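You operate a simulated robot arm through the tools that you are given. There is no shell and no other tool.

You are at the controls of a simulated robot arm. One attempt, no reset.

TASK
Put things in order on the top of the white stand. At the end: the grey oil bottle (marked "hook oil") from the top of the white stand stands on top of the bagged white garment (bag); the black spindle cover from the top of the white stand stands where the teal cone stood; the yellow spool from the top of the white stand stands where the black spindle cover stood; the teal cone from the top of the white stand stands where the grey oil bottle stood; whatever was shut is shut again. Leave all else as you found it, and nothing knocked over.

It is judged by the outcome, as a careful person would: the job done as asked, and still so three seconds after it is handed in. It fails if anything else is knocked over, pushed out of place, dropped, spilled or broken. A push-on lid holds only when it is set on centred and level and pressed home; a screw cap is set on level and turned clockwise until tight.

THE ROBOT
A 6-joint arm with a two-finger parallel gripper, fixed in place. Base frame: the origin is at the foot of the arm, x ahead of it, y to its left, z up; the work surface is at about z = 0.76. Units: m, degrees, N and s.
With the tool pointing down near the work surface it reaches from about 0.26 to 0.68 m from the base axis. Its first joint turns from -66.0 to 66.0 degrees. Payload 2.9 kg.
Tool frame: the origin (TCP) lies between the finger pads and is the grasp point; the fingertips stand 0.03 m ahead of it; z points along the fingers, y is the line along which they close. The gripper opens to 0.11 m. The fingers are 0.02 m wide and 0.01 m thick; the gripper's body (0.048 by 0.112 m) begins 0.055 m behind the TCP.
Orientation is that of the tool frame in the base frame, as a unit quaternion [x, y, z, w]. With the fingers straight down and closing along the base's y, the tool's x points along the base's -x, its y along +y and its z along -z.

THE INTERFACE
- The arm moves only by the tool play_rows. Its argument "series" is a list of rows, each a list of 3 entries, a list of its own where there are three numbers: the opening, from 0 (shut) to 1 (fully open), then the shift along the tool's x, y, z in cm, then the turn, a rotation vector about the tool's x, y, z in degrees. In form: [[hand, [x, y, z], [rx, ry, rz]], ...]. A call has 1 to 20 rows; each row shifts and turns the commanded pose from where the row before left it, along the tool's axes as they then stand. Rows are played at 5 a second. More than 0.05 m and 8.6 degrees between two rows, or a gripper value outside its range, and nothing of the call is played. Where a pose cannot be reached the arm comes as near as it can. A force on the tool above 40 N (or 10 N above the force at the start of the call, whichever is more), or a blocked arm, ends the call early, and 0.2 s more pass. Each finger travels about 0.108 m/s and halts on what it meets, pressing with about 35 N; the grip force reading is that of the motor and also rises with nothing between the fingers. The clock runs only during rows and for 0.2 s after the last one: add rows that do not move to give the fingers time. The reply holds the time, the measured pose of the TCP, the force on the tool along the base axes, the opening and the grip force, in the units named above and with some noise, with the torque about the TCP (base axes, N m) and any sound that the robot's microphone picked up.
- Cameras (640 x 400 px; columns grow to the right, rows downward): "scene" is fixed at [0.0662, 0.4275, 1.3832]; the picture's right is [-0.85, -0.53, 0.00], its down [-0.31, 0.50, -0.81] and it looks along [0.43, -0.69, -0.59] (base axes); focal length 311 px, centre (320, 200). "wrist" rides on the gripper at [0.072, 0.017, -0.103] in the tool frame; the picture's right is [-0.23, 0.97, 0.00], its down [-0.76, -0.18, -0.62] and it looks along [-0.61, -0.14, 0.78] (tool axes); focal length 222 px, centre (320, 200).
- grab_frame(camera): a new picture of that camera. It takes no simulated time.
- measure_at(camera, pixels): for up to 12 pixels [column, row] of the newest picture of that camera ("zoom" is the newest enlarged one), the place [x, y, z] in the base frame of the surface seen there, good to about 0.003 m. It takes no simulated time.
- zoom(camera, box): a new picture of the part [left, top, right, bottom] of that camera's present view, enlarged. It takes no simulated time.
- finish_job(): hands the job in; it is judged then, once.

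Leave the gripper open and the arm clear of the work at the hand-in unless told otherwise.

The tools are called after "Request:" by a JSON object that holds its "fn" and its "kwargs". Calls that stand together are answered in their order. play_rows: Moves the arm, as the interface text tells. Its arguments: {"type":"object","properties":{"series":{"type":"array","items":{"type":"array"}}},"required":["series"]} The other tools are called the same way: grab_frame (camera) takes a picture; measure_at (camera, pixels) gives the place of the surface under pixels of a picture; zoom (camera, box) takes an enlarged picture of a part of a camera's view; finish_job () hands the job in.

At the start:

```text
clock: 0.0
ee_pos: [0.4388, -0.1007, 1.0499]
tool_rot: [0.0, 1.0, 0.0, -0.001]
ft_force: [0.3, -0.3, 1.7]
torque: [-0.01, -0.01, 0.01]
gripper_width: 0.1102
gripper_force: 0.1
```

scene: 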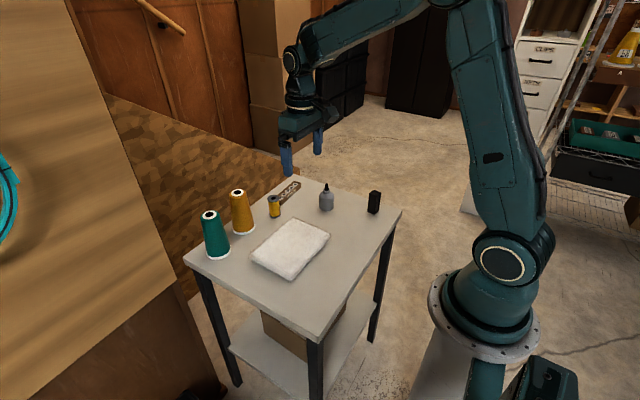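
wrist: 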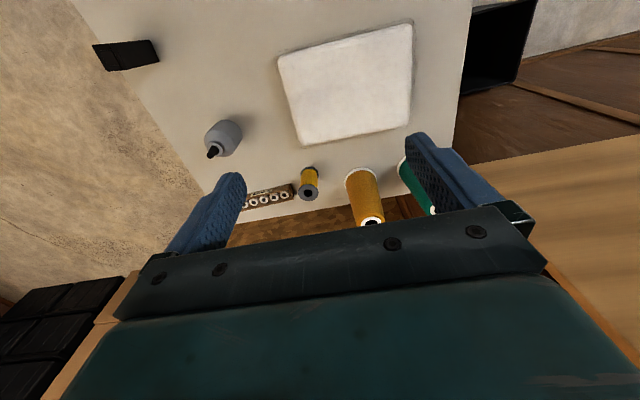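

I see the stand with a teal cone, an orange cone, a small yellow spool, a patterned strip, a grey bottle, a black block and the white bagged garment. I'll zoom into the scene view around the tabletop to see the details.

Request:
{"fn": "zoom", "kwargs": {"camera": "scene", "box": [180, 160, 420, 310]}}

Request:
{"fn": "zoom", "kwargs": {"camera": "wrist", "box": [80, 0, 480, 250]}}

```text
2.67 times, centred on (300, 235) of scene
```

zoom: 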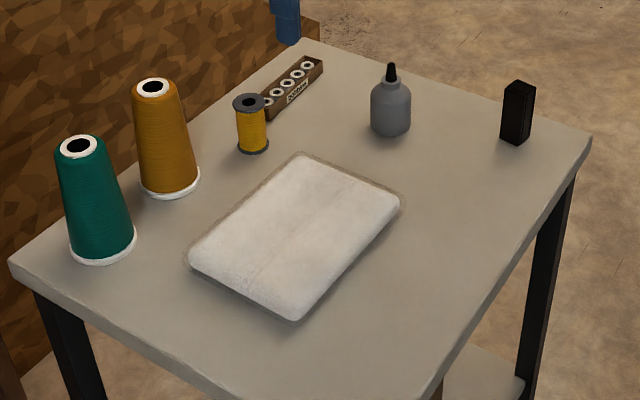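

```text
1.60 times, centred on (280, 125) of wrist
```

zoom: 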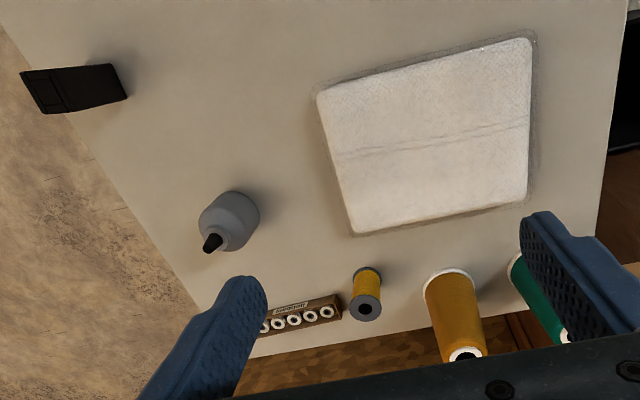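

The scene zoom shows all the objects clearly. I'll zoom the scene tighter again so that it's the newest zoom, then measure points on the objects.

Request:
{"fn": "zoom", "kwargs": {"camera": "scene", "box": [180, 160, 420, 310]}}

```text
2.67 times, centred on (300, 235) of scene
```

zoom: 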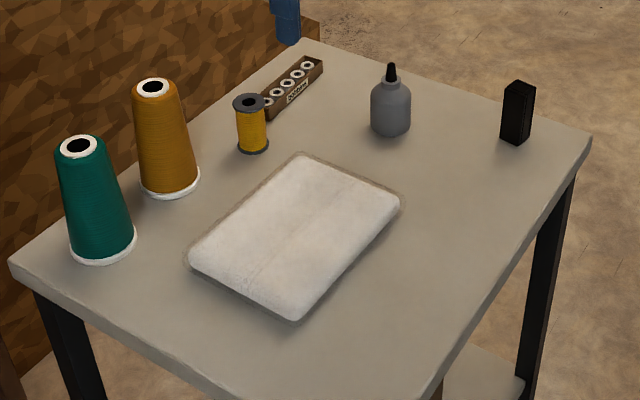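

Measuring the tops, bottoms and sides of each object in this zoom, plus the corners of the bag.

Request:
{"fn": "measure_at", "kwargs": {"camera": "zoom", "pixels": [[66, 148], [93, 143], [105, 262], [138, 88], [167, 84], [173, 195], [236, 104], [263, 101], [253, 150], [391, 66], [390, 135], [390, 110]]}}

Request:
{"fn": "measure_at", "kwargs": {"camera": "zoom", "pixels": [[507, 84], [519, 82], [533, 88], [520, 90], [517, 143], [501, 136], [529, 135], [192, 255], [295, 315], [398, 200], [302, 156], [295, 235]]}}

Request:
{"fn": "measure_at", "kwargs": {"camera": "zoom", "pixels": [[12, 262], [438, 392], [590, 137], [308, 40], [270, 115], [322, 65], [268, 118], [320, 80], [450, 200], [372, 110], [410, 110], [295, 72]]}}

```text
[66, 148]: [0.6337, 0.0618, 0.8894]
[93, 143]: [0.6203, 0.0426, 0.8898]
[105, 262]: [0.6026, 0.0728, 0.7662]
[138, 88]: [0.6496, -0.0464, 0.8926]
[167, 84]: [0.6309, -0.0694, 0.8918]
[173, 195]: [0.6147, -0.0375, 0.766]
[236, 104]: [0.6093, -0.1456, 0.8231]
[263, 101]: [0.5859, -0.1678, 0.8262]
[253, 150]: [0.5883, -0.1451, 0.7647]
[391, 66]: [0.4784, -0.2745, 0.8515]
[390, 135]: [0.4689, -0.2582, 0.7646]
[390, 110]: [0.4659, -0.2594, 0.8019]
```

```text
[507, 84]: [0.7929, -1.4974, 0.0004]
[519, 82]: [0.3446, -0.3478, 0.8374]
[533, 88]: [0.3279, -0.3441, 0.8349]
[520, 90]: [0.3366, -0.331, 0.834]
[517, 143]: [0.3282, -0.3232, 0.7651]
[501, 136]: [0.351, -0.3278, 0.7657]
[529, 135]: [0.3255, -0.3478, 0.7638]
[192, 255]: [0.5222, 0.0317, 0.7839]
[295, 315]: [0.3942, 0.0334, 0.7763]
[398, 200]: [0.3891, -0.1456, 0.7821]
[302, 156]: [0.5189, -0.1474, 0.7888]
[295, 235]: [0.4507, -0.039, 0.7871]
```

```text
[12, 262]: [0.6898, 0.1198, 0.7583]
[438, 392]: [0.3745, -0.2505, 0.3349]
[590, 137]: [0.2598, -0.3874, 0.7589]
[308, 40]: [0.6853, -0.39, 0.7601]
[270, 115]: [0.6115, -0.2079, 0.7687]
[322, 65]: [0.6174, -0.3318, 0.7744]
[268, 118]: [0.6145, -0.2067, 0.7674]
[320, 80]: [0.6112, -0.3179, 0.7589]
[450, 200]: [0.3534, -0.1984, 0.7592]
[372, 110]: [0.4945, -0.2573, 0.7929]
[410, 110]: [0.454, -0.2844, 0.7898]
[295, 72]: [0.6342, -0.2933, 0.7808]
```

The objects sit at roughly: teal (0.62, 0.05), orange (0.63, -0.06), spool (0.597, -0.157), bottle (0.476, -0.272), black cover (0.338, -0.339), and the bag centre is near (0.456, -0.057). Next I check how close the wooden walls and boxes behind the stand are, and zoom closely on individual objects.

Request:
{"fn": "measure_at", "kwargs": {"camera": "scene", "pixels": [[150, 130], [230, 150], [270, 170], [180, 230], [120, 100], [60, 200], [140, 200], [200, 150], [265, 80], [100, 60], [160, 250], [290, 170]]}}

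Request:
{"fn": "zoom", "kwargs": {"camera": "scene", "box": [300, 170, 396, 230]}}

```text
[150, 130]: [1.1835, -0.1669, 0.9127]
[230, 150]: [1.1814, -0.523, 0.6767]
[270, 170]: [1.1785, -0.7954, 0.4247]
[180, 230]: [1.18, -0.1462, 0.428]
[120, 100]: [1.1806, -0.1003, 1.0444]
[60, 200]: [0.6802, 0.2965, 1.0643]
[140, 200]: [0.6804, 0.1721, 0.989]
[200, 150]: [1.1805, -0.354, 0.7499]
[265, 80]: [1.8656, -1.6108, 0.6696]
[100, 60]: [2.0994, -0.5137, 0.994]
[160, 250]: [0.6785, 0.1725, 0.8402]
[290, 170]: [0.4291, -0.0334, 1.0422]
```

```text
6.67 times, centred on (348, 200) of scene
```

zoom: 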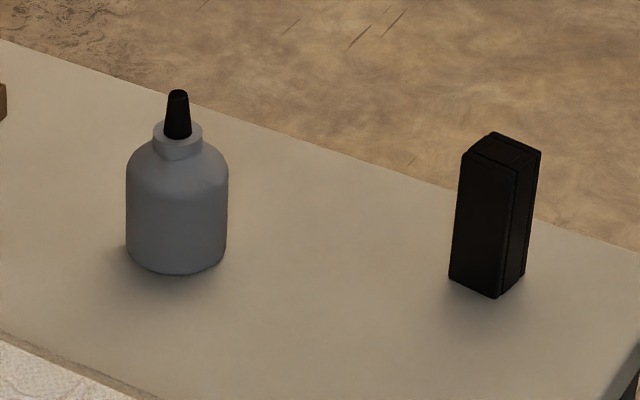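

The tall wooden panel begins at x = 0.68, y > 0.17, so it's out of the way. In this 6.67x zoom the bottle spans columns 127–228 and the black cover is around (495, 215). I'll measure both in detail.

Request:
{"fn": "measure_at", "kwargs": {"camera": "zoom", "pixels": [[130, 200], [225, 200], [178, 200], [177, 268], [178, 94], [180, 155], [135, 165], [220, 165], [178, 240], [158, 135], [198, 135]]}}

Request:
{"fn": "measure_at", "kwargs": {"camera": "zoom", "pixels": [[465, 153], [494, 135], [537, 152], [512, 167], [503, 152], [452, 277], [496, 294], [522, 275], [484, 220], [515, 220], [460, 220], [530, 210]]}}

```text
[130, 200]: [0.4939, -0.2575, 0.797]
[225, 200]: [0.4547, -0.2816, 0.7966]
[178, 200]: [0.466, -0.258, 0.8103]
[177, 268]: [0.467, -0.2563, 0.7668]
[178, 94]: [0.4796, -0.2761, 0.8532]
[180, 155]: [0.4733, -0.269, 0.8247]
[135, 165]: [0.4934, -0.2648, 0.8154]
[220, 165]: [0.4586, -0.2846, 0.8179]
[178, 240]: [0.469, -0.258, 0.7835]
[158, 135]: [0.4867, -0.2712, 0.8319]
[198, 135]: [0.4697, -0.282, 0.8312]
```

```text
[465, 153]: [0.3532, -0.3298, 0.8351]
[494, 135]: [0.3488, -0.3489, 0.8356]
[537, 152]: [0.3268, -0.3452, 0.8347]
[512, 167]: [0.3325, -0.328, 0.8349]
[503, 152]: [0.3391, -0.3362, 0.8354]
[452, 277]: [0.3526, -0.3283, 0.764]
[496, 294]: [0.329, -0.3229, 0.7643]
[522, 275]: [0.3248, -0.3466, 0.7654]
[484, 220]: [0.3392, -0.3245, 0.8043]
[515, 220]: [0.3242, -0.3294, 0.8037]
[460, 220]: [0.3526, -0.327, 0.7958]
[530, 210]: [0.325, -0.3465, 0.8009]
```

The bottle's centre is about (0.479, -0.276), with a body about 47 mm across, the shoulder at z ≈ 0.815 and the tip at z ≈ 0.855. The cover is a 24 mm square block about 75 mm tall, centred at (0.339, -0.3375) and turned about -11°. I move above the bottle first, staying high at z ≈ 1.0.

Request:
{"fn": "play_rows", "kwargs": {"series": [[1, [-0.8, -3.5, 1.0], [0, 0, 0]], [1, [-0.8, -3.5, 1.0], [0, 0, 0]], [1, [-0.8, -3.5, 1.0], [0, 0, 0]], [1, [-0.8, -3.5, 1.0], [0, 0, 0]], [1, [-0.8, -3.5, 1.0], [0, 0, 0]], [1, [0, 0, 0], [0, 0, 0]], [1, [0, 0, 0], [0, 0, 0]]]}}

Request:
{"fn": "grab_frame", "kwargs": {"camera": "wrist"}}

Request:
{"fn": "grab_frame", "kwargs": {"camera": "scene"}}

```text
clock: 1.6
ee_pos: [0.4805, -0.2728, 0.9999]
tool_rot: [0.0, 1.0, 0.0, 0.0]
ft_force: [0.0, 0.7, -0.3]
torque: [0.0, 0.02, 0.01]
gripper_width: 0.1098
gripper_force: 0.0
```

```text
taken
```

wrist: 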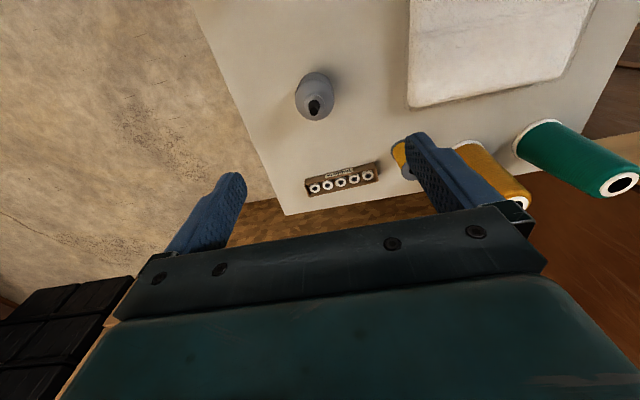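

```text
taken
```

scene: 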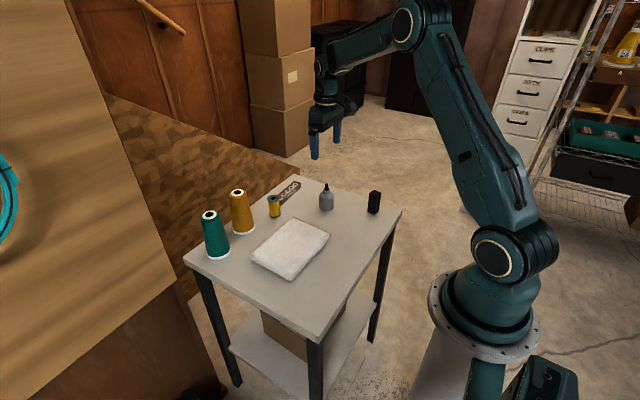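

The bottle is at about (315, 95) in the wrist view, and the arm tracks well. I measure the bottle's nozzle and sides, and the teal, orange and spool tops from this angle.

Request:
{"fn": "measure_at", "kwargs": {"camera": "wrist", "pixels": [[314, 104], [296, 95], [334, 95], [318, 74], [608, 180], [635, 180], [620, 184], [514, 145], [545, 122], [408, 175], [395, 145], [525, 200]]}}

Request:
{"fn": "zoom", "kwargs": {"camera": "wrist", "box": [260, 50, 420, 150]}}

```text
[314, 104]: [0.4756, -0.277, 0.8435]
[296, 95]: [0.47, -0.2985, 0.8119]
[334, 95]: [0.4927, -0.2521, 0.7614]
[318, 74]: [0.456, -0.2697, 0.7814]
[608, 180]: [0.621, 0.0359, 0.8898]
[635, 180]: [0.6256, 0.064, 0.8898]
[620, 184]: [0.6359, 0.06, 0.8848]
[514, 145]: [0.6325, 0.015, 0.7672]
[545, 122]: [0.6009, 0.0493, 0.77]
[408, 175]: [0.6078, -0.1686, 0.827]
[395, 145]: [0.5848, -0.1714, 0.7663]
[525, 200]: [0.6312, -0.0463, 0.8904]
```

```text
4.00 times, centred on (340, 100) of wrist
```

zoom: 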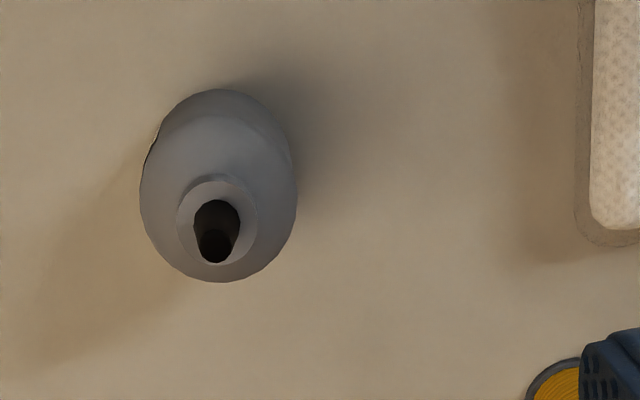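

The bottle centre comes out consistently at (0.478, -0.2755). I descend straight down to z ≈ 0.90 and re-read the pose.

Request:
{"fn": "play_rows", "kwargs": {"series": [[1, [0, 0, 2.5], [0, 0, 0]], [1, [0, 0, 2.5], [0, 0, 0]], [1, [0, 0, 2.5], [0, 0, 0]], [1, [0, 0, 2.5], [0, 0, 0]], [1, [0, 0, 0], [0, 0, 0]], [1, [0, 0, 0], [0, 0, 0]]]}}

Request:
{"fn": "grab_frame", "kwargs": {"camera": "wrist"}}

Request:
{"fn": "zoom", "kwargs": {"camera": "scene", "box": [270, 130, 398, 210]}}

```text
clock: 3.0
ee_pos: [0.4775, -0.2741, 0.8991]
tool_rot: [0.001, 1.0, 0.0, 0.0]
ft_force: [-0.7, -0.1, -0.3]
torque: [0.02, 0.03, -0.01]
gripper_width: 0.1099
gripper_force: 0.2
```

```text
taken
```

wrist: 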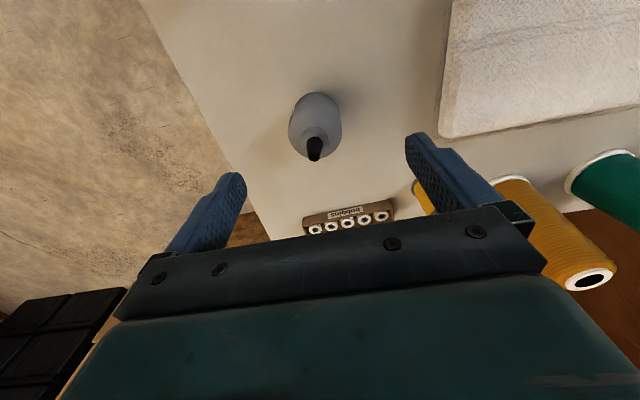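

```text
5.00 times, centred on (334, 170) of scene
```

zoom: 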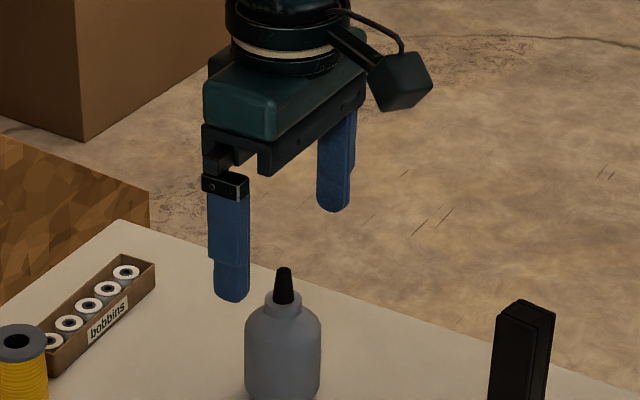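

The tool axis projects to column 320 in the wrist picture. The bottle's nozzle is at (314, 150), about 2–3 mm toward -y. I shift 2 mm and descend to z ≈ 0.808, which leaves the fingertips at 0.778 and the palm 8–10 mm above the nozzle tip.

Request:
{"fn": "play_rows", "kwargs": {"series": [[1, [0, -0.2, 2.0], [0, 0, 0]], [1, [0, 0, 2.0], [0, 0, 0]], [1, [0, 0, 2.0], [0, 0, 0]], [1, [0, 0, 1.6], [0, 0, 0]], [1, [0, 0, 1.5], [0, 0, 0]], [1, [0, 0, 0], [0, 0, 0]], [1, [0, 0, 0], [0, 0, 0]]]}}

Request:
{"fn": "grab_frame", "kwargs": {"camera": "wrist"}}

Request:
{"fn": "zoom", "kwargs": {"camera": "scene", "box": [270, 150, 398, 230]}}

```text
clock: 4.6
ee_pos: [0.4788, -0.2767, 0.8095]
tool_rot: [0.0, 1.0, 0.0, 0.0]
ft_force: [0.3, 0.1, 0.5]
torque: [-0.02, -0.02, -0.03]
gripper_width: 0.1101
gripper_force: 0.2
```

```text
taken
```

wrist: 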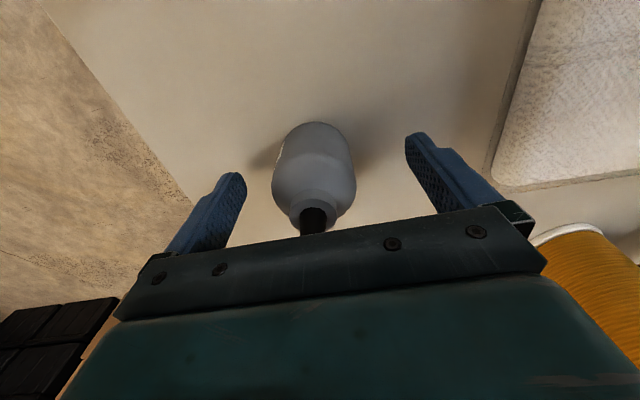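

```text
5.00 times, centred on (334, 190) of scene
```

zoom: 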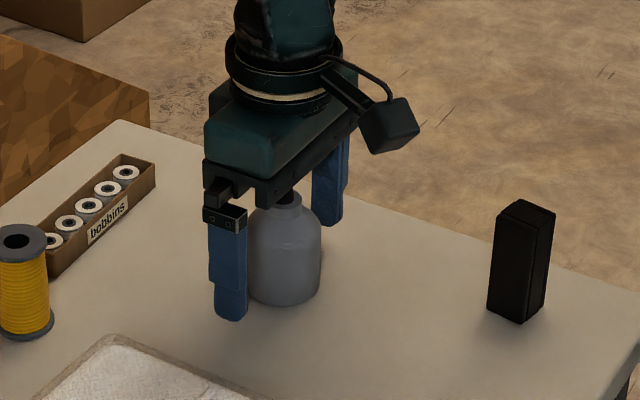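

The fingers straddle the bottle, which sits centred. I close gradually to grip it.

Request:
{"fn": "play_rows", "kwargs": {"series": [[0.8, [0, 0, 0], [0, 0, 0]], [0.65, [0, 0, 0], [0, 0, 0]], [0.55, [0, 0, 0], [0, 0, 0]], [0.48, [0, 0, 0], [0, 0, 0]], [0.42, [0, 0, 0], [0, 0, 0]], [0.36, [0, 0, 0], [0, 0, 0]], [0.36, [0, 0, 0], [0, 0, 0]], [0.36, [0, 0, 0], [0, 0, 0]]]}}

Request:
{"fn": "grab_frame", "kwargs": {"camera": "wrist"}}

```text
clock: 6.4
ee_pos: [0.479, -0.2753, 0.8082]
tool_rot: [-0.001, 1.0, 0.0, 0.0]
ft_force: [-0.3, 0.0, 0.9]
torque: [0.0, 0.01, -0.01]
gripper_width: 0.0478
gripper_force: 35.1
```

```text
taken
```

wrist: 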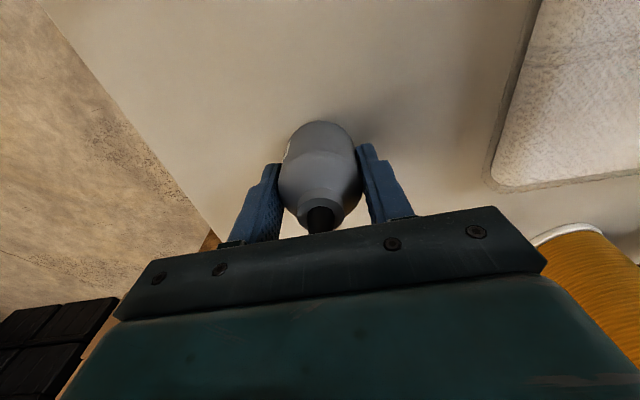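

The bottle is gripped, with width 47.8 mm and force 35 N. The TCP reference over the bottle's spot is (0.479, -0.2755) at z 0.8085. I lift by 8 cm.

Request:
{"fn": "play_rows", "kwargs": {"series": [[0.36, [0, 0, -1.0], [0, 0, 0]], [0.36, [0, 0, -2.0], [0, 0, 0]], [0.36, [0, 0, -2.5], [0, 0, 0]], [0.36, [0, 0, -2.5], [0, 0, 0]], [0.36, [0, 0, 0], [0, 0, 0]]]}}

Request:
{"fn": "zoom", "kwargs": {"camera": "scene", "box": [200, 130, 392, 250]}}

Request:
{"fn": "zoom", "kwargs": {"camera": "scene", "box": [226, 200, 354, 280]}}

```text
clock: 7.6
ee_pos: [0.4777, -0.276, 0.8877]
tool_rot: [0.0, 1.0, 0.0, 0.0]
ft_force: [0.1, 0.0, -2.1]
torque: [-0.02, 0.02, -0.01]
gripper_width: 0.0481
gripper_force: 34.9
```

```text
3.33 times, centred on (296, 190) of scene
```

zoom: 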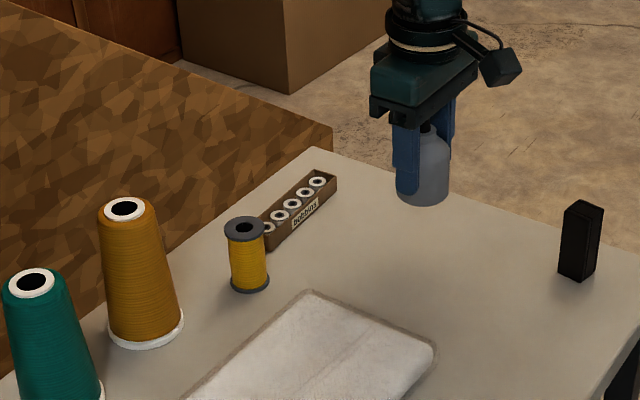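

```text
5.00 times, centred on (290, 240) of scene
```

zoom: 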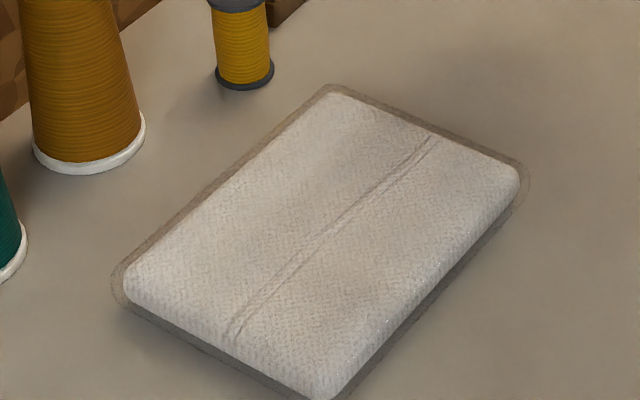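

The bottle hangs upright and clear, and the load is about 0.2 kg. I measure a grid of heights over the bag's top, in the 5x zoom.

Request:
{"fn": "measure_at", "kwargs": {"camera": "zoom", "pixels": [[330, 235], [290, 215], [370, 255], [260, 200], [340, 170], [390, 200], [430, 230], [240, 270], [300, 300], [330, 130], [450, 180], [330, 340]]}}

Request:
{"fn": "measure_at", "kwargs": {"camera": "zoom", "pixels": [[127, 285], [325, 390], [518, 180], [335, 93], [117, 300], [310, 200], [350, 220], [320, 250], [360, 280], [410, 190], [380, 160], [280, 250]]}}

```text
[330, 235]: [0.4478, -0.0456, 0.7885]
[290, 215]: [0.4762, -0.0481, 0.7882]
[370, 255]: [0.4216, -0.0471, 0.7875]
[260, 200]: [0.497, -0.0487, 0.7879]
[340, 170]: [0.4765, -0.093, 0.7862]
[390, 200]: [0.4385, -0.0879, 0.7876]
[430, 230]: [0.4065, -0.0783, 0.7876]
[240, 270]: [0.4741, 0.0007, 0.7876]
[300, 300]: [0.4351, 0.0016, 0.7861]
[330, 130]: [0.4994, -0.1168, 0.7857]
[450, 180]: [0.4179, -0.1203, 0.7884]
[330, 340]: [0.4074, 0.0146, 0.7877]
```

```text
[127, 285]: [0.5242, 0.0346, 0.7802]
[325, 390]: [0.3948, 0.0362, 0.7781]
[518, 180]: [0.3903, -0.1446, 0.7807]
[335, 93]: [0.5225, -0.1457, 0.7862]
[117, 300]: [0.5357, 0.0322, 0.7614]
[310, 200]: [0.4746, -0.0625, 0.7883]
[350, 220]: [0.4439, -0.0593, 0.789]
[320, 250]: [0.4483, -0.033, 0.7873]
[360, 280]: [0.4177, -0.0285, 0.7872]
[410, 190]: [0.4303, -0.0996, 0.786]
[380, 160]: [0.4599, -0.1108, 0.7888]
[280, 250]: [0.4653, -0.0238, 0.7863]
```

The bag's top is flat at z ≈ 0.7875, and its centre is (0.457, -0.056). I carry the bottle there at the current height, which leaves about 5 cm of clearance.

Request:
{"fn": "play_rows", "kwargs": {"series": [[0.36, [0.1, 1.5, 0], [0, 0, 0]], [0.36, [0.3, 2.8, 0], [0, 0, 0]], [0.36, [0.3, 2.9, 0], [0, 0, 0]], [0.36, [0.3, 2.9, 0], [0, 0, 0]], [0.36, [0.3, 2.9, 0], [0, 0, 0]], [0.36, [0.3, 2.9, 0], [0, 0, 0]], [0.36, [0.3, 2.9, 0], [0, 0, 0]], [0.36, [0.1, 2.0, 0], [0, 0, 0]], [0.36, [0.1, 1.1, 0], [0, 0, 0]], [0.36, [0, 0, 0], [0, 0, 0]], [0.36, [0, 0, 0], [0, 0, 0]]]}}

Request:
{"fn": "zoom", "kwargs": {"camera": "scene", "box": [200, 150, 392, 270]}}

Request:
{"fn": "grab_frame", "kwargs": {"camera": "wrist"}}

```text
clock: 10.0
ee_pos: [0.4581, -0.0599, 0.887]
tool_rot: [0.0, 1.0, 0.0, 0.0]
ft_force: [-0.1, 0.0, -0.5]
torque: [0.0, 0.0, -0.01]
gripper_width: 0.0481
gripper_force: 35.3
```

```text
3.33 times, centred on (296, 210) of scene
```

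zoom: 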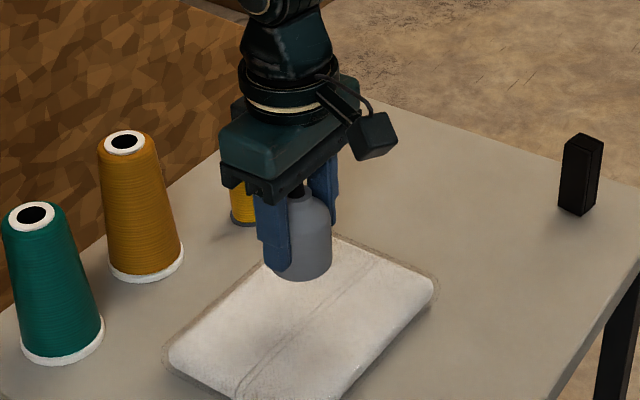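

```text
taken
```

wrist: 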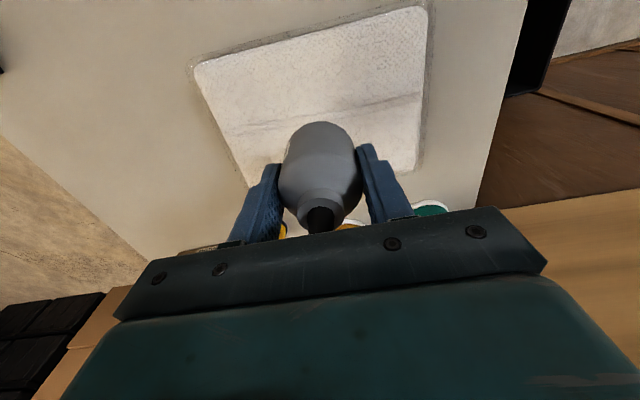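

The bottle is over the bag's centre at (0.458, -0.058). I lower it to about 2 mm above the expected contact height, at z ≈ 0.838.

Request:
{"fn": "play_rows", "kwargs": {"series": [[0.36, [0, 0.1, 1.5], [0, 0, 0]], [0.36, [0, 0, 1.5], [0, 0, 0]], [0.36, [0, 0, 1.2], [0, 0, 0]], [0.36, [0, 0, 0.7], [0, 0, 0]], [0.36, [0, 0, 0], [0, 0, 0]], [0.36, [0, 0, 0], [0, 0, 0]]]}}

Request:
{"fn": "zoom", "kwargs": {"camera": "scene", "box": [230, 180, 358, 260]}}

```text
clock: 11.4
ee_pos: [0.459, -0.0579, 0.8392]
tool_rot: [0.0, 1.0, 0.0, 0.0]
ft_force: [0.4, 0.2, -0.3]
torque: [-0.03, 0.0, 0.04]
gripper_width: 0.0482
gripper_force: 34.6
```

```text
5.00 times, centred on (294, 220) of scene
```

zoom: 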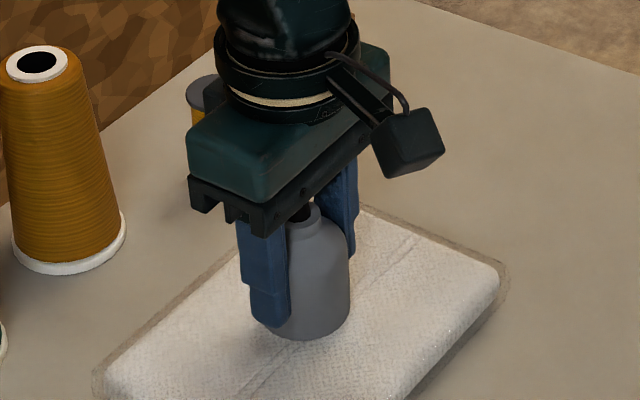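

There's no contact force yet. I ease down 1 mm at a time, watching the force.

Request:
{"fn": "play_rows", "kwargs": {"series": [[0.36, [0, 0, 0.1], [0, 0, 0]], [0.36, [0, 0, 0.1], [0, 0, 0]], [0.36, [0, 0, 0], [0, 0, 0]], [0.36, [0, 0, 0], [0, 0, 0]]]}}

```text
clock: 12.4
ee_pos: [0.459, -0.0573, 0.8385]
tool_rot: [0.0, 1.0, 0.0, 0.001]
ft_force: [-1.7, -2.6, 19.7]
torque: [-0.11, 0.21, 0.02]
gripper_width: 0.0478
gripper_force: 34.5
```

Contact is made: 19.7 N upward at z 0.8385. I back off 1 mm to relieve the press.

Request:
{"fn": "play_rows", "kwargs": {"series": [[0.36, [0, 0, -0.1], [0, 0, 0]], [0.36, [0, 0, 0], [0, 0, 0]], [0.36, [0, 0, 0], [0, 0, 0]]]}}

```text
clock: 13.2
ee_pos: [0.4574, -0.0573, 0.8386]
tool_rot: [0.0, 1.0, -0.001, -0.001]
ft_force: [3.7, -1.0, 10.0]
torque: [-0.05, -0.16, -0.04]
gripper_width: 0.048
gripper_force: 35.2
```

Still 10 N of press. I raise another 0.5 mm.

Request:
{"fn": "play_rows", "kwargs": {"series": [[0.36, [0, 0, -0.06], [0, 0, 0]], [0.36, [0, 0, 0], [0, 0, 0]], [0.36, [0, 0, 0], [0, 0, 0]]]}}

```text
clock: 14.0
ee_pos: [0.4569, -0.0574, 0.839]
tool_rot: [0.0, 1.0, 0.0, -0.001]
ft_force: [-0.1, 0.4, -0.2]
torque: [0.01, 0.01, 0.0]
gripper_width: 0.0478
gripper_force: 35.2
```

The force is now about zero, so the bottle is just touching. I open the fingers slowly.

Request:
{"fn": "play_rows", "kwargs": {"series": [[0.44, [0, 0, 0], [0, 0, 0]], [0.46, [0, 0, 0], [0, 0, 0]], [0.5, [0, 0, 0], [0, 0, 0]], [0.6, [0, 0, 0], [0, 0, 0]], [0.75, [0, 0, 0], [0, 0, 0]], [0.75, [0, 0, 0], [0, 0, 0]]]}}

Request:
{"fn": "grab_frame", "kwargs": {"camera": "wrist"}}

Request:
{"fn": "zoom", "kwargs": {"camera": "scene", "box": [230, 180, 358, 260]}}

```text
clock: 15.4
ee_pos: [0.4585, -0.0566, 0.8388]
tool_rot: [0.0, 1.0, 0.0, 0.0]
ft_force: [0.3, 0.0, 0.0]
torque: [0.02, 0.04, 0.01]
gripper_width: 0.0828
gripper_force: 0.1
```

```text
taken
```

wrist: 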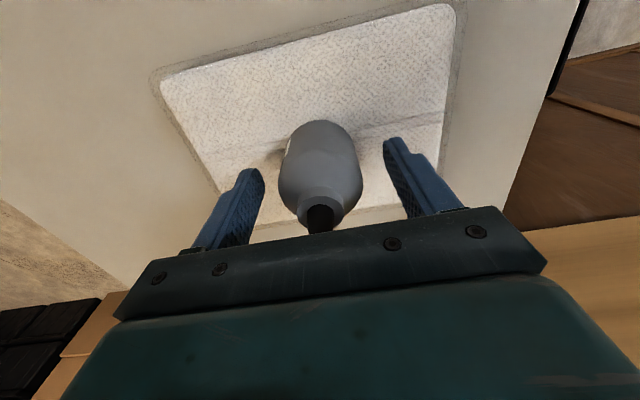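

```text
5.00 times, centred on (294, 220) of scene
```

zoom: 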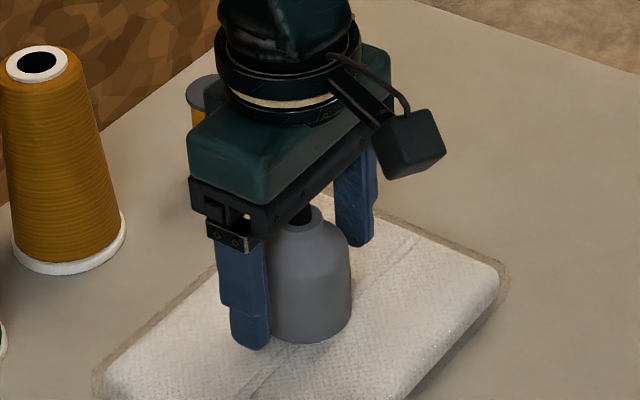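

The bottle stands upright on the bag with the fingers clear. I rise straight up to z ≈ 1.0 and check.

Request:
{"fn": "play_rows", "kwargs": {"series": [[0.75, [0, 0, -1.0], [0, 0, 0]], [0.75, [0, 0, -2.0], [0, 0, 0]], [0.75, [0, 0, -3.0], [0, 0, 0]], [0.75, [0, 0, -3.5], [0, 0, 0]], [0.75, [0, 0, -3.5], [0, 0, 0]], [0.75, [0, 0, -3.0], [0, 0, 0]], [0.75, [0, 0, 0], [0, 0, 0]]]}}

Request:
{"fn": "grab_frame", "kwargs": {"camera": "wrist"}}

Request:
{"fn": "zoom", "kwargs": {"camera": "scene", "box": [180, 160, 340, 260]}}

```text
clock: 17.0
ee_pos: [0.4576, -0.0577, 1.0017]
tool_rot: [0.0, 1.0, 0.0, 0.0]
ft_force: [-0.4, -0.5, -0.7]
torque: [0.0, -0.03, -0.03]
gripper_width: 0.0826
gripper_force: 0.1
```

```text
taken
```

wrist: 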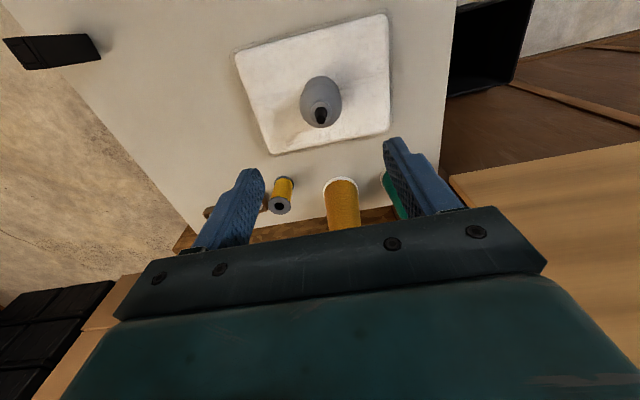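

```text
4.00 times, centred on (260, 210) of scene
```

zoom: 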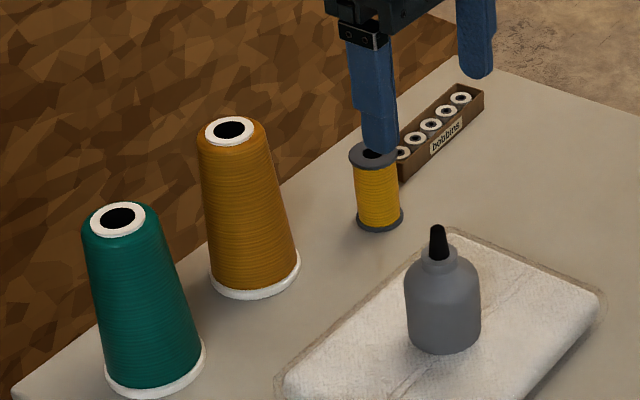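

The bottle stands on the bag. Now for the teal cone, I measure its top ring and base edges in this 4x zoom.

Request:
{"fn": "measure_at", "kwargs": {"camera": "zoom", "pixels": [[94, 220], [144, 216], [119, 233], [118, 205], [106, 376], [203, 350], [160, 395], [90, 265], [168, 260], [130, 265], [140, 320], [120, 375]]}}

Request:
{"fn": "measure_at", "kwargs": {"camera": "zoom", "pixels": [[208, 133], [253, 130], [230, 144], [230, 119], [212, 283], [298, 262], [255, 297], [350, 157], [396, 150], [358, 222], [402, 216], [380, 230]]}}

```text
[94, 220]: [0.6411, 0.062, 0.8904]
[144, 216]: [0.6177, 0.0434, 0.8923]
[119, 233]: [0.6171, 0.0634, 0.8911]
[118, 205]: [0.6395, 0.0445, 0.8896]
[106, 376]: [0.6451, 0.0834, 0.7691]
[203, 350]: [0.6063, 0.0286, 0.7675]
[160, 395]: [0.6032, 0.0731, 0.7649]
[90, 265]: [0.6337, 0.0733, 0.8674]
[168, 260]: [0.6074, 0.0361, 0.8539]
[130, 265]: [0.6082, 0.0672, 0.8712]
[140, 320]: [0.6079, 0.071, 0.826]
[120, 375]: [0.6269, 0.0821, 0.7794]
```

```text
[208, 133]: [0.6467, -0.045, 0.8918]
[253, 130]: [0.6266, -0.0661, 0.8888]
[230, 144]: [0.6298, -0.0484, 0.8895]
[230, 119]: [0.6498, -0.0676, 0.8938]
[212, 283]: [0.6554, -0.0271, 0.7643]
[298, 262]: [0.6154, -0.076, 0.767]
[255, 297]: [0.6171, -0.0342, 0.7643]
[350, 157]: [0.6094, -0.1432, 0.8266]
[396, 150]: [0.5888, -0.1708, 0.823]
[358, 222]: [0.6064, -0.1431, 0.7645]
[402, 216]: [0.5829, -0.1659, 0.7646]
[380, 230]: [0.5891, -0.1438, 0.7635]
```

The teal cone's centre is about (0.628, 0.053), with the top ring at z 0.89 and its diameter going from about 40 mm at the top to 62 mm at the base. I move above it at z ≈ 1.0.

Request:
{"fn": "play_rows", "kwargs": {"series": [[0.75, [-2.0, 1.3, 0], [0, 0, 0]], [0.75, [-3.4, 2.2, 0], [0, 0, 0]], [0.75, [-3.4, 2.2, 0], [0, 0, 0]], [0.75, [-3.4, 2.2, 0], [0, 0, 0]], [0.75, [-3.0, 2.0, 0], [0, 0, 0]], [0.75, [-1.8, 1.2, 0], [0, 0, 0]], [0.75, [0, 0, 0], [0, 0, 0]], [0.75, [0, 0, 0], [0, 0, 0]]]}}

Request:
{"fn": "grab_frame", "kwargs": {"camera": "wrist"}}

Request:
{"fn": "zoom", "kwargs": {"camera": "scene", "box": [160, 140, 352, 260]}}

```text
clock: 18.8
ee_pos: [0.6255, 0.053, 1.0013]
tool_rot: [0.0, 1.0, 0.0, 0.0]
ft_force: [0.2, -0.4, -0.1]
torque: [0.0, -0.01, -0.01]
gripper_width: 0.0826
gripper_force: 0.1
```

```text
taken
```

wrist: 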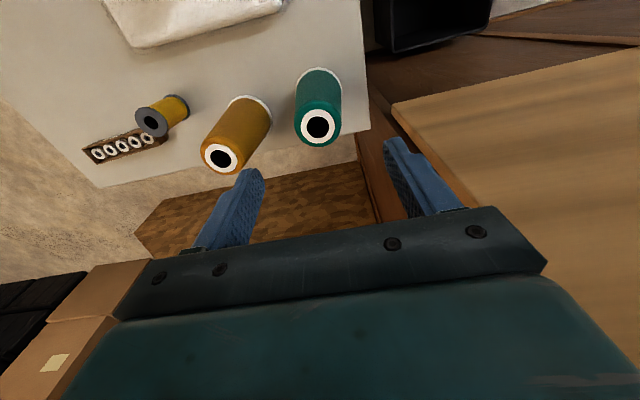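

```text
3.33 times, centred on (256, 200) of scene
```

zoom: 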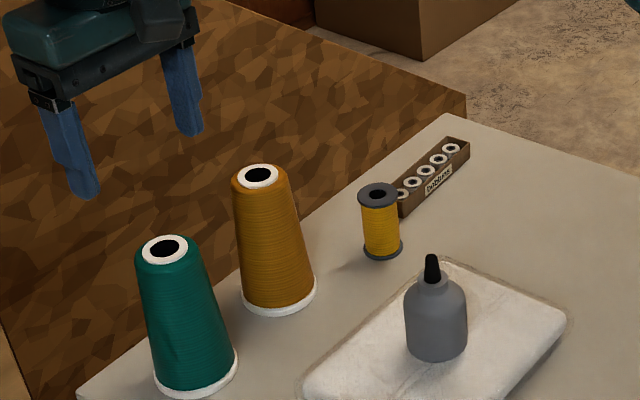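

The teal top ring is at (319, 127) in the wrist view, with an expected position of about row 122 on the axis. I measure the ring from here for an exact centre.

Request:
{"fn": "zoom", "kwargs": {"camera": "wrist", "box": [270, 55, 366, 155]}}

Request:
{"fn": "measure_at", "kwargs": {"camera": "wrist", "pixels": [[304, 127], [333, 127], [318, 112], [319, 142], [307, 117], [330, 117], [318, 69], [297, 85], [339, 85], [297, 122], [341, 122]]}}

```text
4.00 times, centred on (318, 105) of wrist
```

zoom: 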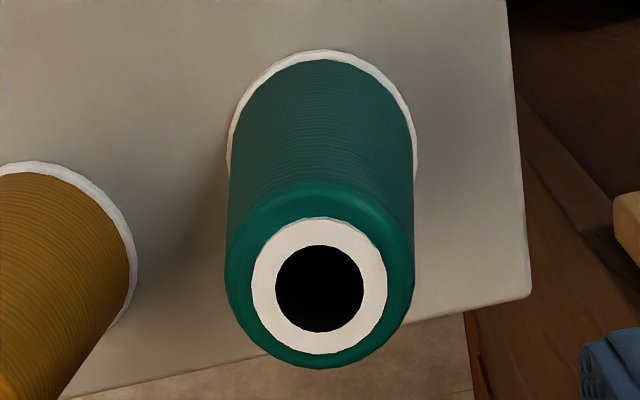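

```text
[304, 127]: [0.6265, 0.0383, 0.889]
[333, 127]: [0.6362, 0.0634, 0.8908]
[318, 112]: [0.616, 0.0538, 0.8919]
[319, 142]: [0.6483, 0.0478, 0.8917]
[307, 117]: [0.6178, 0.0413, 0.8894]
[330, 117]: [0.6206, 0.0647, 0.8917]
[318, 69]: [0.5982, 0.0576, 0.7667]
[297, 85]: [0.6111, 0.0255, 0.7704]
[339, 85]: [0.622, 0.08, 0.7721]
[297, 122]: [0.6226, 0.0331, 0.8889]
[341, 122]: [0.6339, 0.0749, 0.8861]
```

The wrist view puts the cone centre at (0.631, 0.051). I shift +4 mm in x and -2 mm in y, go down to z ≈ 0.925 with the fingertips just above the cone top, and check alignment.

Request:
{"fn": "play_rows", "kwargs": {"series": [[0.75, [-0.4, -0.2, 1.5], [0, 0, 0]], [0.75, [0, 0, 2.0], [0, 0, 0]], [0.75, [0, 0, 2.0], [0, 0, 0]], [0.75, [0, 0, 2.0], [0, 0, 0]], [0.75, [0, 0, 0], [0, 0, 0]], [0.75, [0, 0, 0], [0, 0, 0]]]}}

Request:
{"fn": "grab_frame", "kwargs": {"camera": "wrist"}}

Request:
{"fn": "zoom", "kwargs": {"camera": "scene", "box": [160, 160, 288, 260]}}

```text
clock: 20.2
ee_pos: [0.631, 0.051, 0.9217]
tool_rot: [0.0, 1.0, 0.0, 0.0]
ft_force: [0.3, 0.6, -0.2]
torque: [-0.03, 0.0, -0.01]
gripper_width: 0.0826
gripper_force: 0.0
```

```text
taken
```

wrist: 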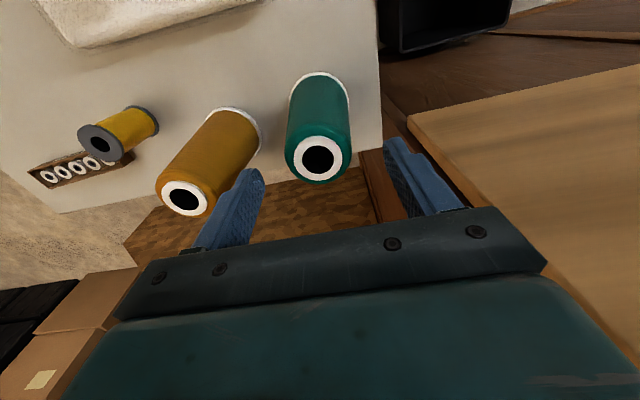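

```text
4.00 times, centred on (224, 210) of scene
```

zoom: 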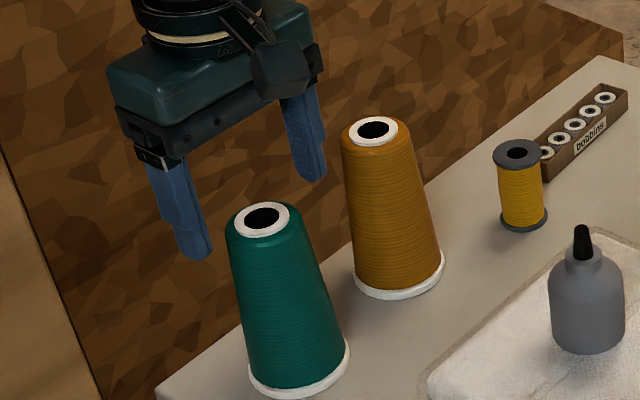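

The ring is at (318, 159) against an expected row of about 162, so it's within 2–3 mm. I nudge 1.5 mm back and descend to z ≈ 0.858, which leaves the palm at about 0.913 above the 0.892 cone top.

Request:
{"fn": "play_rows", "kwargs": {"series": [[0.75, [0.15, -0.05, 1.4], [0, 0, 0]], [0.75, [0, 0, 1.5], [0, 0, 0]], [0.75, [0, 0, 1.5], [0, 0, 0]], [0.75, [0, 0, 1.2], [0, 0, 0]], [0.75, [0, 0, 0.8], [0, 0, 0]], [0.75, [0, 0, 0], [0, 0, 0]], [0.75, [0, 0, 0], [0, 0, 0]]]}}

Request:
{"fn": "grab_frame", "kwargs": {"camera": "wrist"}}

Request:
{"fn": "zoom", "kwargs": {"camera": "scene", "box": [160, 160, 288, 260]}}

```text
clock: 21.8
ee_pos: [0.6295, 0.0523, 0.8581]
tool_rot: [0.001, 1.0, 0.0, 0.0]
ft_force: [-0.6, 0.3, 0.0]
torque: [0.01, 0.01, -0.02]
gripper_width: 0.0825
gripper_force: 0.0
```

```text
taken
```

wrist: 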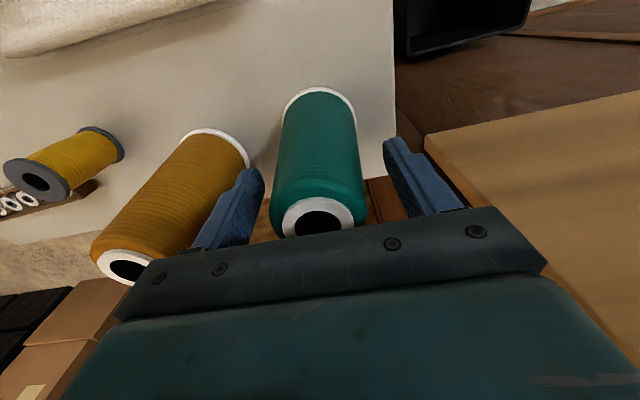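

```text
4.00 times, centred on (224, 210) of scene
```

zoom: 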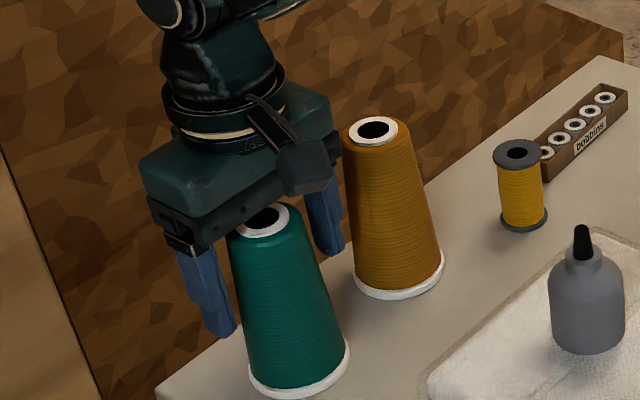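

The cone sits between the fingers. I close gradually.

Request:
{"fn": "play_rows", "kwargs": {"series": [[0.62, [0, 0, 0], [0, 0, 0]], [0.55, [0, 0, 0], [0, 0, 0]], [0.5, [0, 0, 0], [0, 0, 0]], [0.46, [0, 0, 0], [0, 0, 0]], [0.42, [0, 0, 0], [0, 0, 0]], [0.36, [0, 0, 0], [0, 0, 0]], [0.3, [0, 0, 0], [0, 0, 0]], [0.3, [0, 0, 0], [0, 0, 0]]]}}

Request:
{"fn": "grab_frame", "kwargs": {"camera": "wrist"}}

Request:
{"fn": "zoom", "kwargs": {"camera": "scene", "box": [160, 160, 288, 260]}}

```text
clock: 23.6
ee_pos: [0.6298, 0.0507, 0.8596]
tool_rot: [0.001, 1.0, 0.0, 0.0]
ft_force: [0.1, -1.3, -0.2]
torque: [-0.01, 0.01, 0.01]
gripper_width: 0.0567
gripper_force: 35.2
```

```text
taken
```

wrist: 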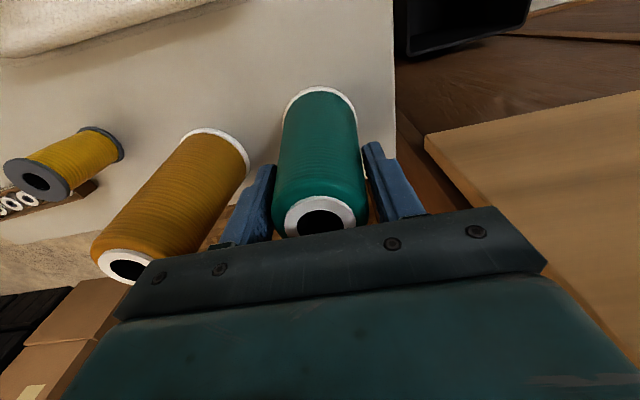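

```text
4.00 times, centred on (224, 210) of scene
```

zoom: 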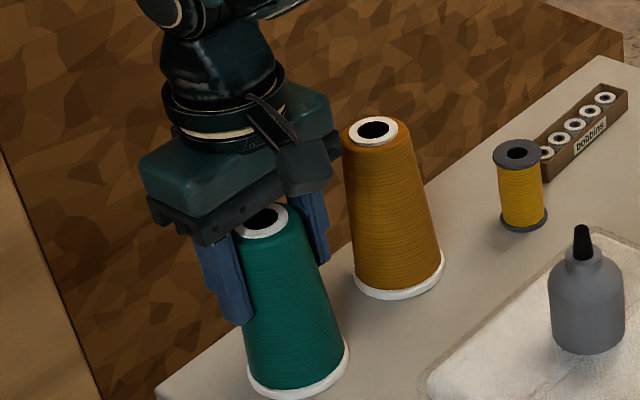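

It's gripped at 56.7 mm with 35 N. The teal spot is recorded as (0.630, 0.051) with grasp z ≈ 0.8585. I lift 3 cm and check that it holds.

Request:
{"fn": "play_rows", "kwargs": {"series": [[0.3, [0, 0, -0.5], [0, 0, 0]], [0.3, [0, 0, -1.0], [0, 0, 0]], [0.3, [0, 0, -1.5], [0, 0, 0]], [0.3, [0, 0, 0], [0, 0, 0]], [0.3, [0, 0, 0], [0, 0, 0]]]}}

Request:
{"fn": "grab_frame", "kwargs": {"camera": "wrist"}}

Request:
{"fn": "zoom", "kwargs": {"camera": "scene", "box": [160, 160, 288, 260]}}

```text
clock: 24.8
ee_pos: [0.6291, 0.0508, 0.8907]
tool_rot: [0.0, 1.0, -0.001, 0.0]
ft_force: [-1.2, -0.2, -0.8]
torque: [-0.02, -0.01, 0.04]
gripper_width: 0.0562
gripper_force: 34.8
```

```text
taken
```

wrist: 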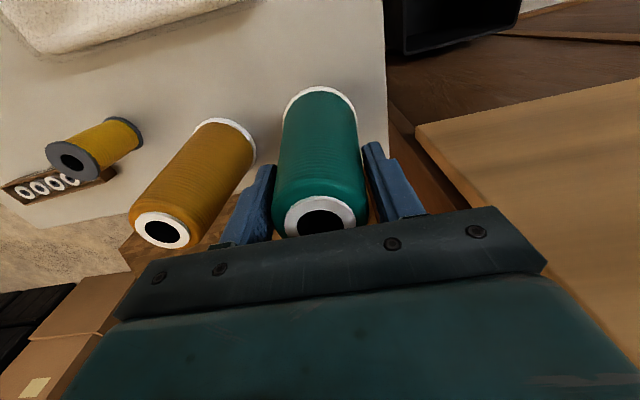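

```text
4.00 times, centred on (224, 210) of scene
```

zoom: 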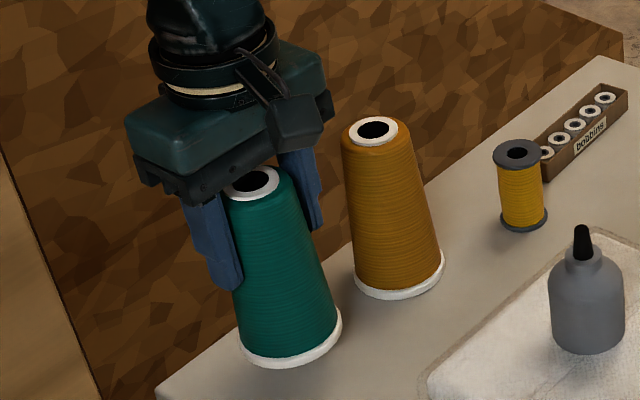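

The cone holds firm and upright. I continue up to z ≈ 1.02, with the cone bottom at about 0.92, above everything else.

Request:
{"fn": "play_rows", "kwargs": {"series": [[0.3, [0, 0, -2.0], [0, 0, 0]], [0.3, [0, 0, -2.5], [0, 0, 0]], [0.3, [0, 0, -2.5], [0, 0, 0]], [0.3, [0, 0, -2.5], [0, 0, 0]], [0.3, [0, 0, -2.5], [0, 0, 0]], [0.3, [0, 0, -1.0], [0, 0, 0]], [0.3, [0, 0, 0], [0, 0, 0]]]}}

Request:
{"fn": "grab_frame", "kwargs": {"camera": "scene"}}

Request:
{"fn": "grab_frame", "kwargs": {"camera": "wrist"}}

```text
clock: 26.4
ee_pos: [0.6309, 0.0518, 1.0212]
tool_rot: [0.0, 1.0, 0.001, 0.001]
ft_force: [0.4, -0.2, -1.3]
torque: [0.03, -0.01, -0.02]
gripper_width: 0.0561
gripper_force: 35.2
```

```text
taken
```

scene: 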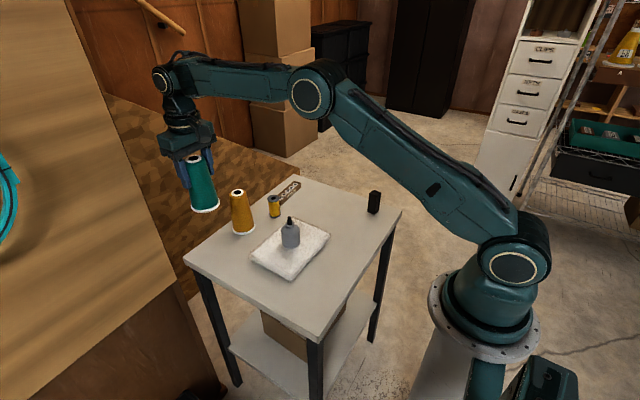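

```text
taken
```

wrist: 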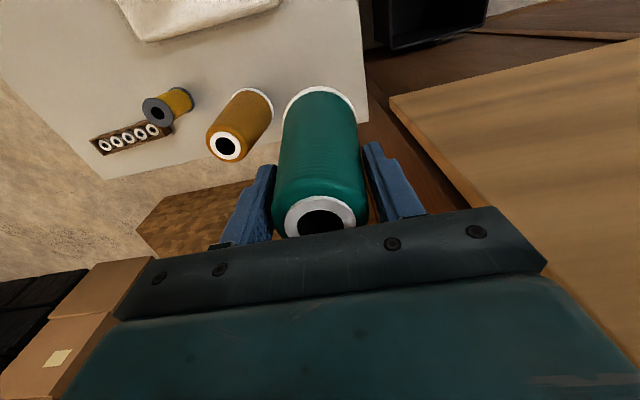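

Everything's in order. I carry the cone across to the bottle's old spot at (0.479, -0.2757), moving dx -15.1 cm and dy -32.7 cm.

Request:
{"fn": "play_rows", "kwargs": {"series": [[0.3, [0.7, -1.5, 0], [0, 0, 0]], [0.3, [1.3, -2.8, 0], [0, 0, 0]], [0.3, [1.4, -3.1, 0], [0, 0, 0]], [0.3, [1.4, -3.1, 0], [0, 0, 0]], [0.3, [1.4, -3.1, 0], [0, 0, 0]], [0.3, [1.4, -3.1, 0], [0, 0, 0]], [0.3, [1.4, -3.1, 0], [0, 0, 0]], [0.3, [1.4, -3.1, 0], [0, 0, 0]], [0.3, [1.4, -3.1, 0], [0, 0, 0]], [0.3, [1.4, -3.0, 0], [0, 0, 0]], [0.3, [1.2, -2.2, 0], [0, 0, 0]], [0.3, [0.7, -1.5, 0], [0, 0, 0]], [0.3, [0, 0, 0], [0, 0, 0]], [0.3, [0, 0, 0], [0, 0, 0]]]}}

Request:
{"fn": "grab_frame", "kwargs": {"camera": "scene"}}

Request:
{"fn": "grab_frame", "kwargs": {"camera": "wrist"}}

```text
clock: 29.4
ee_pos: [0.4784, -0.2746, 1.0189]
tool_rot: [0.0, 1.0, 0.0, 0.0]
ft_force: [-0.4, -0.6, -1.6]
torque: [0.01, -0.03, 0.0]
gripper_width: 0.0564
gripper_force: 35.4
```

```text
taken
```

scene: 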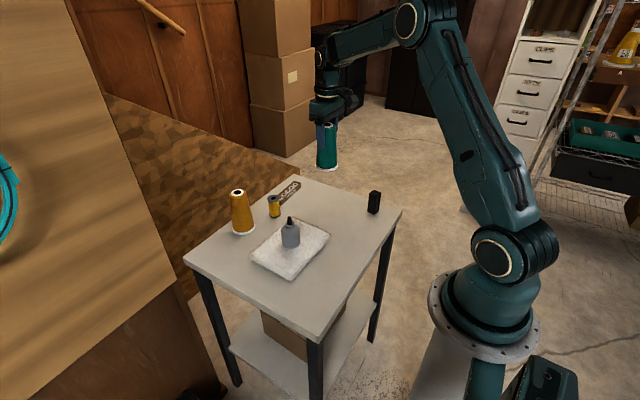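

```text
taken
```

wrist: 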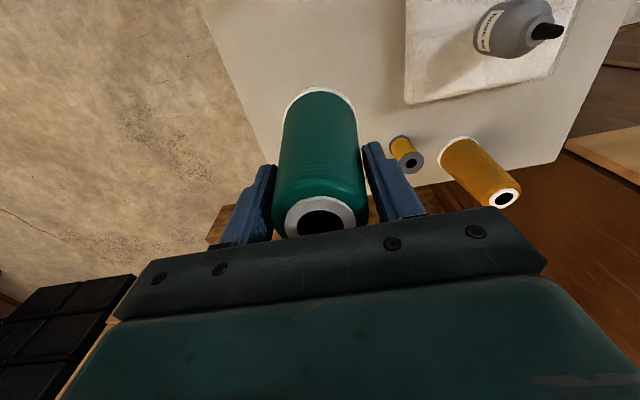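

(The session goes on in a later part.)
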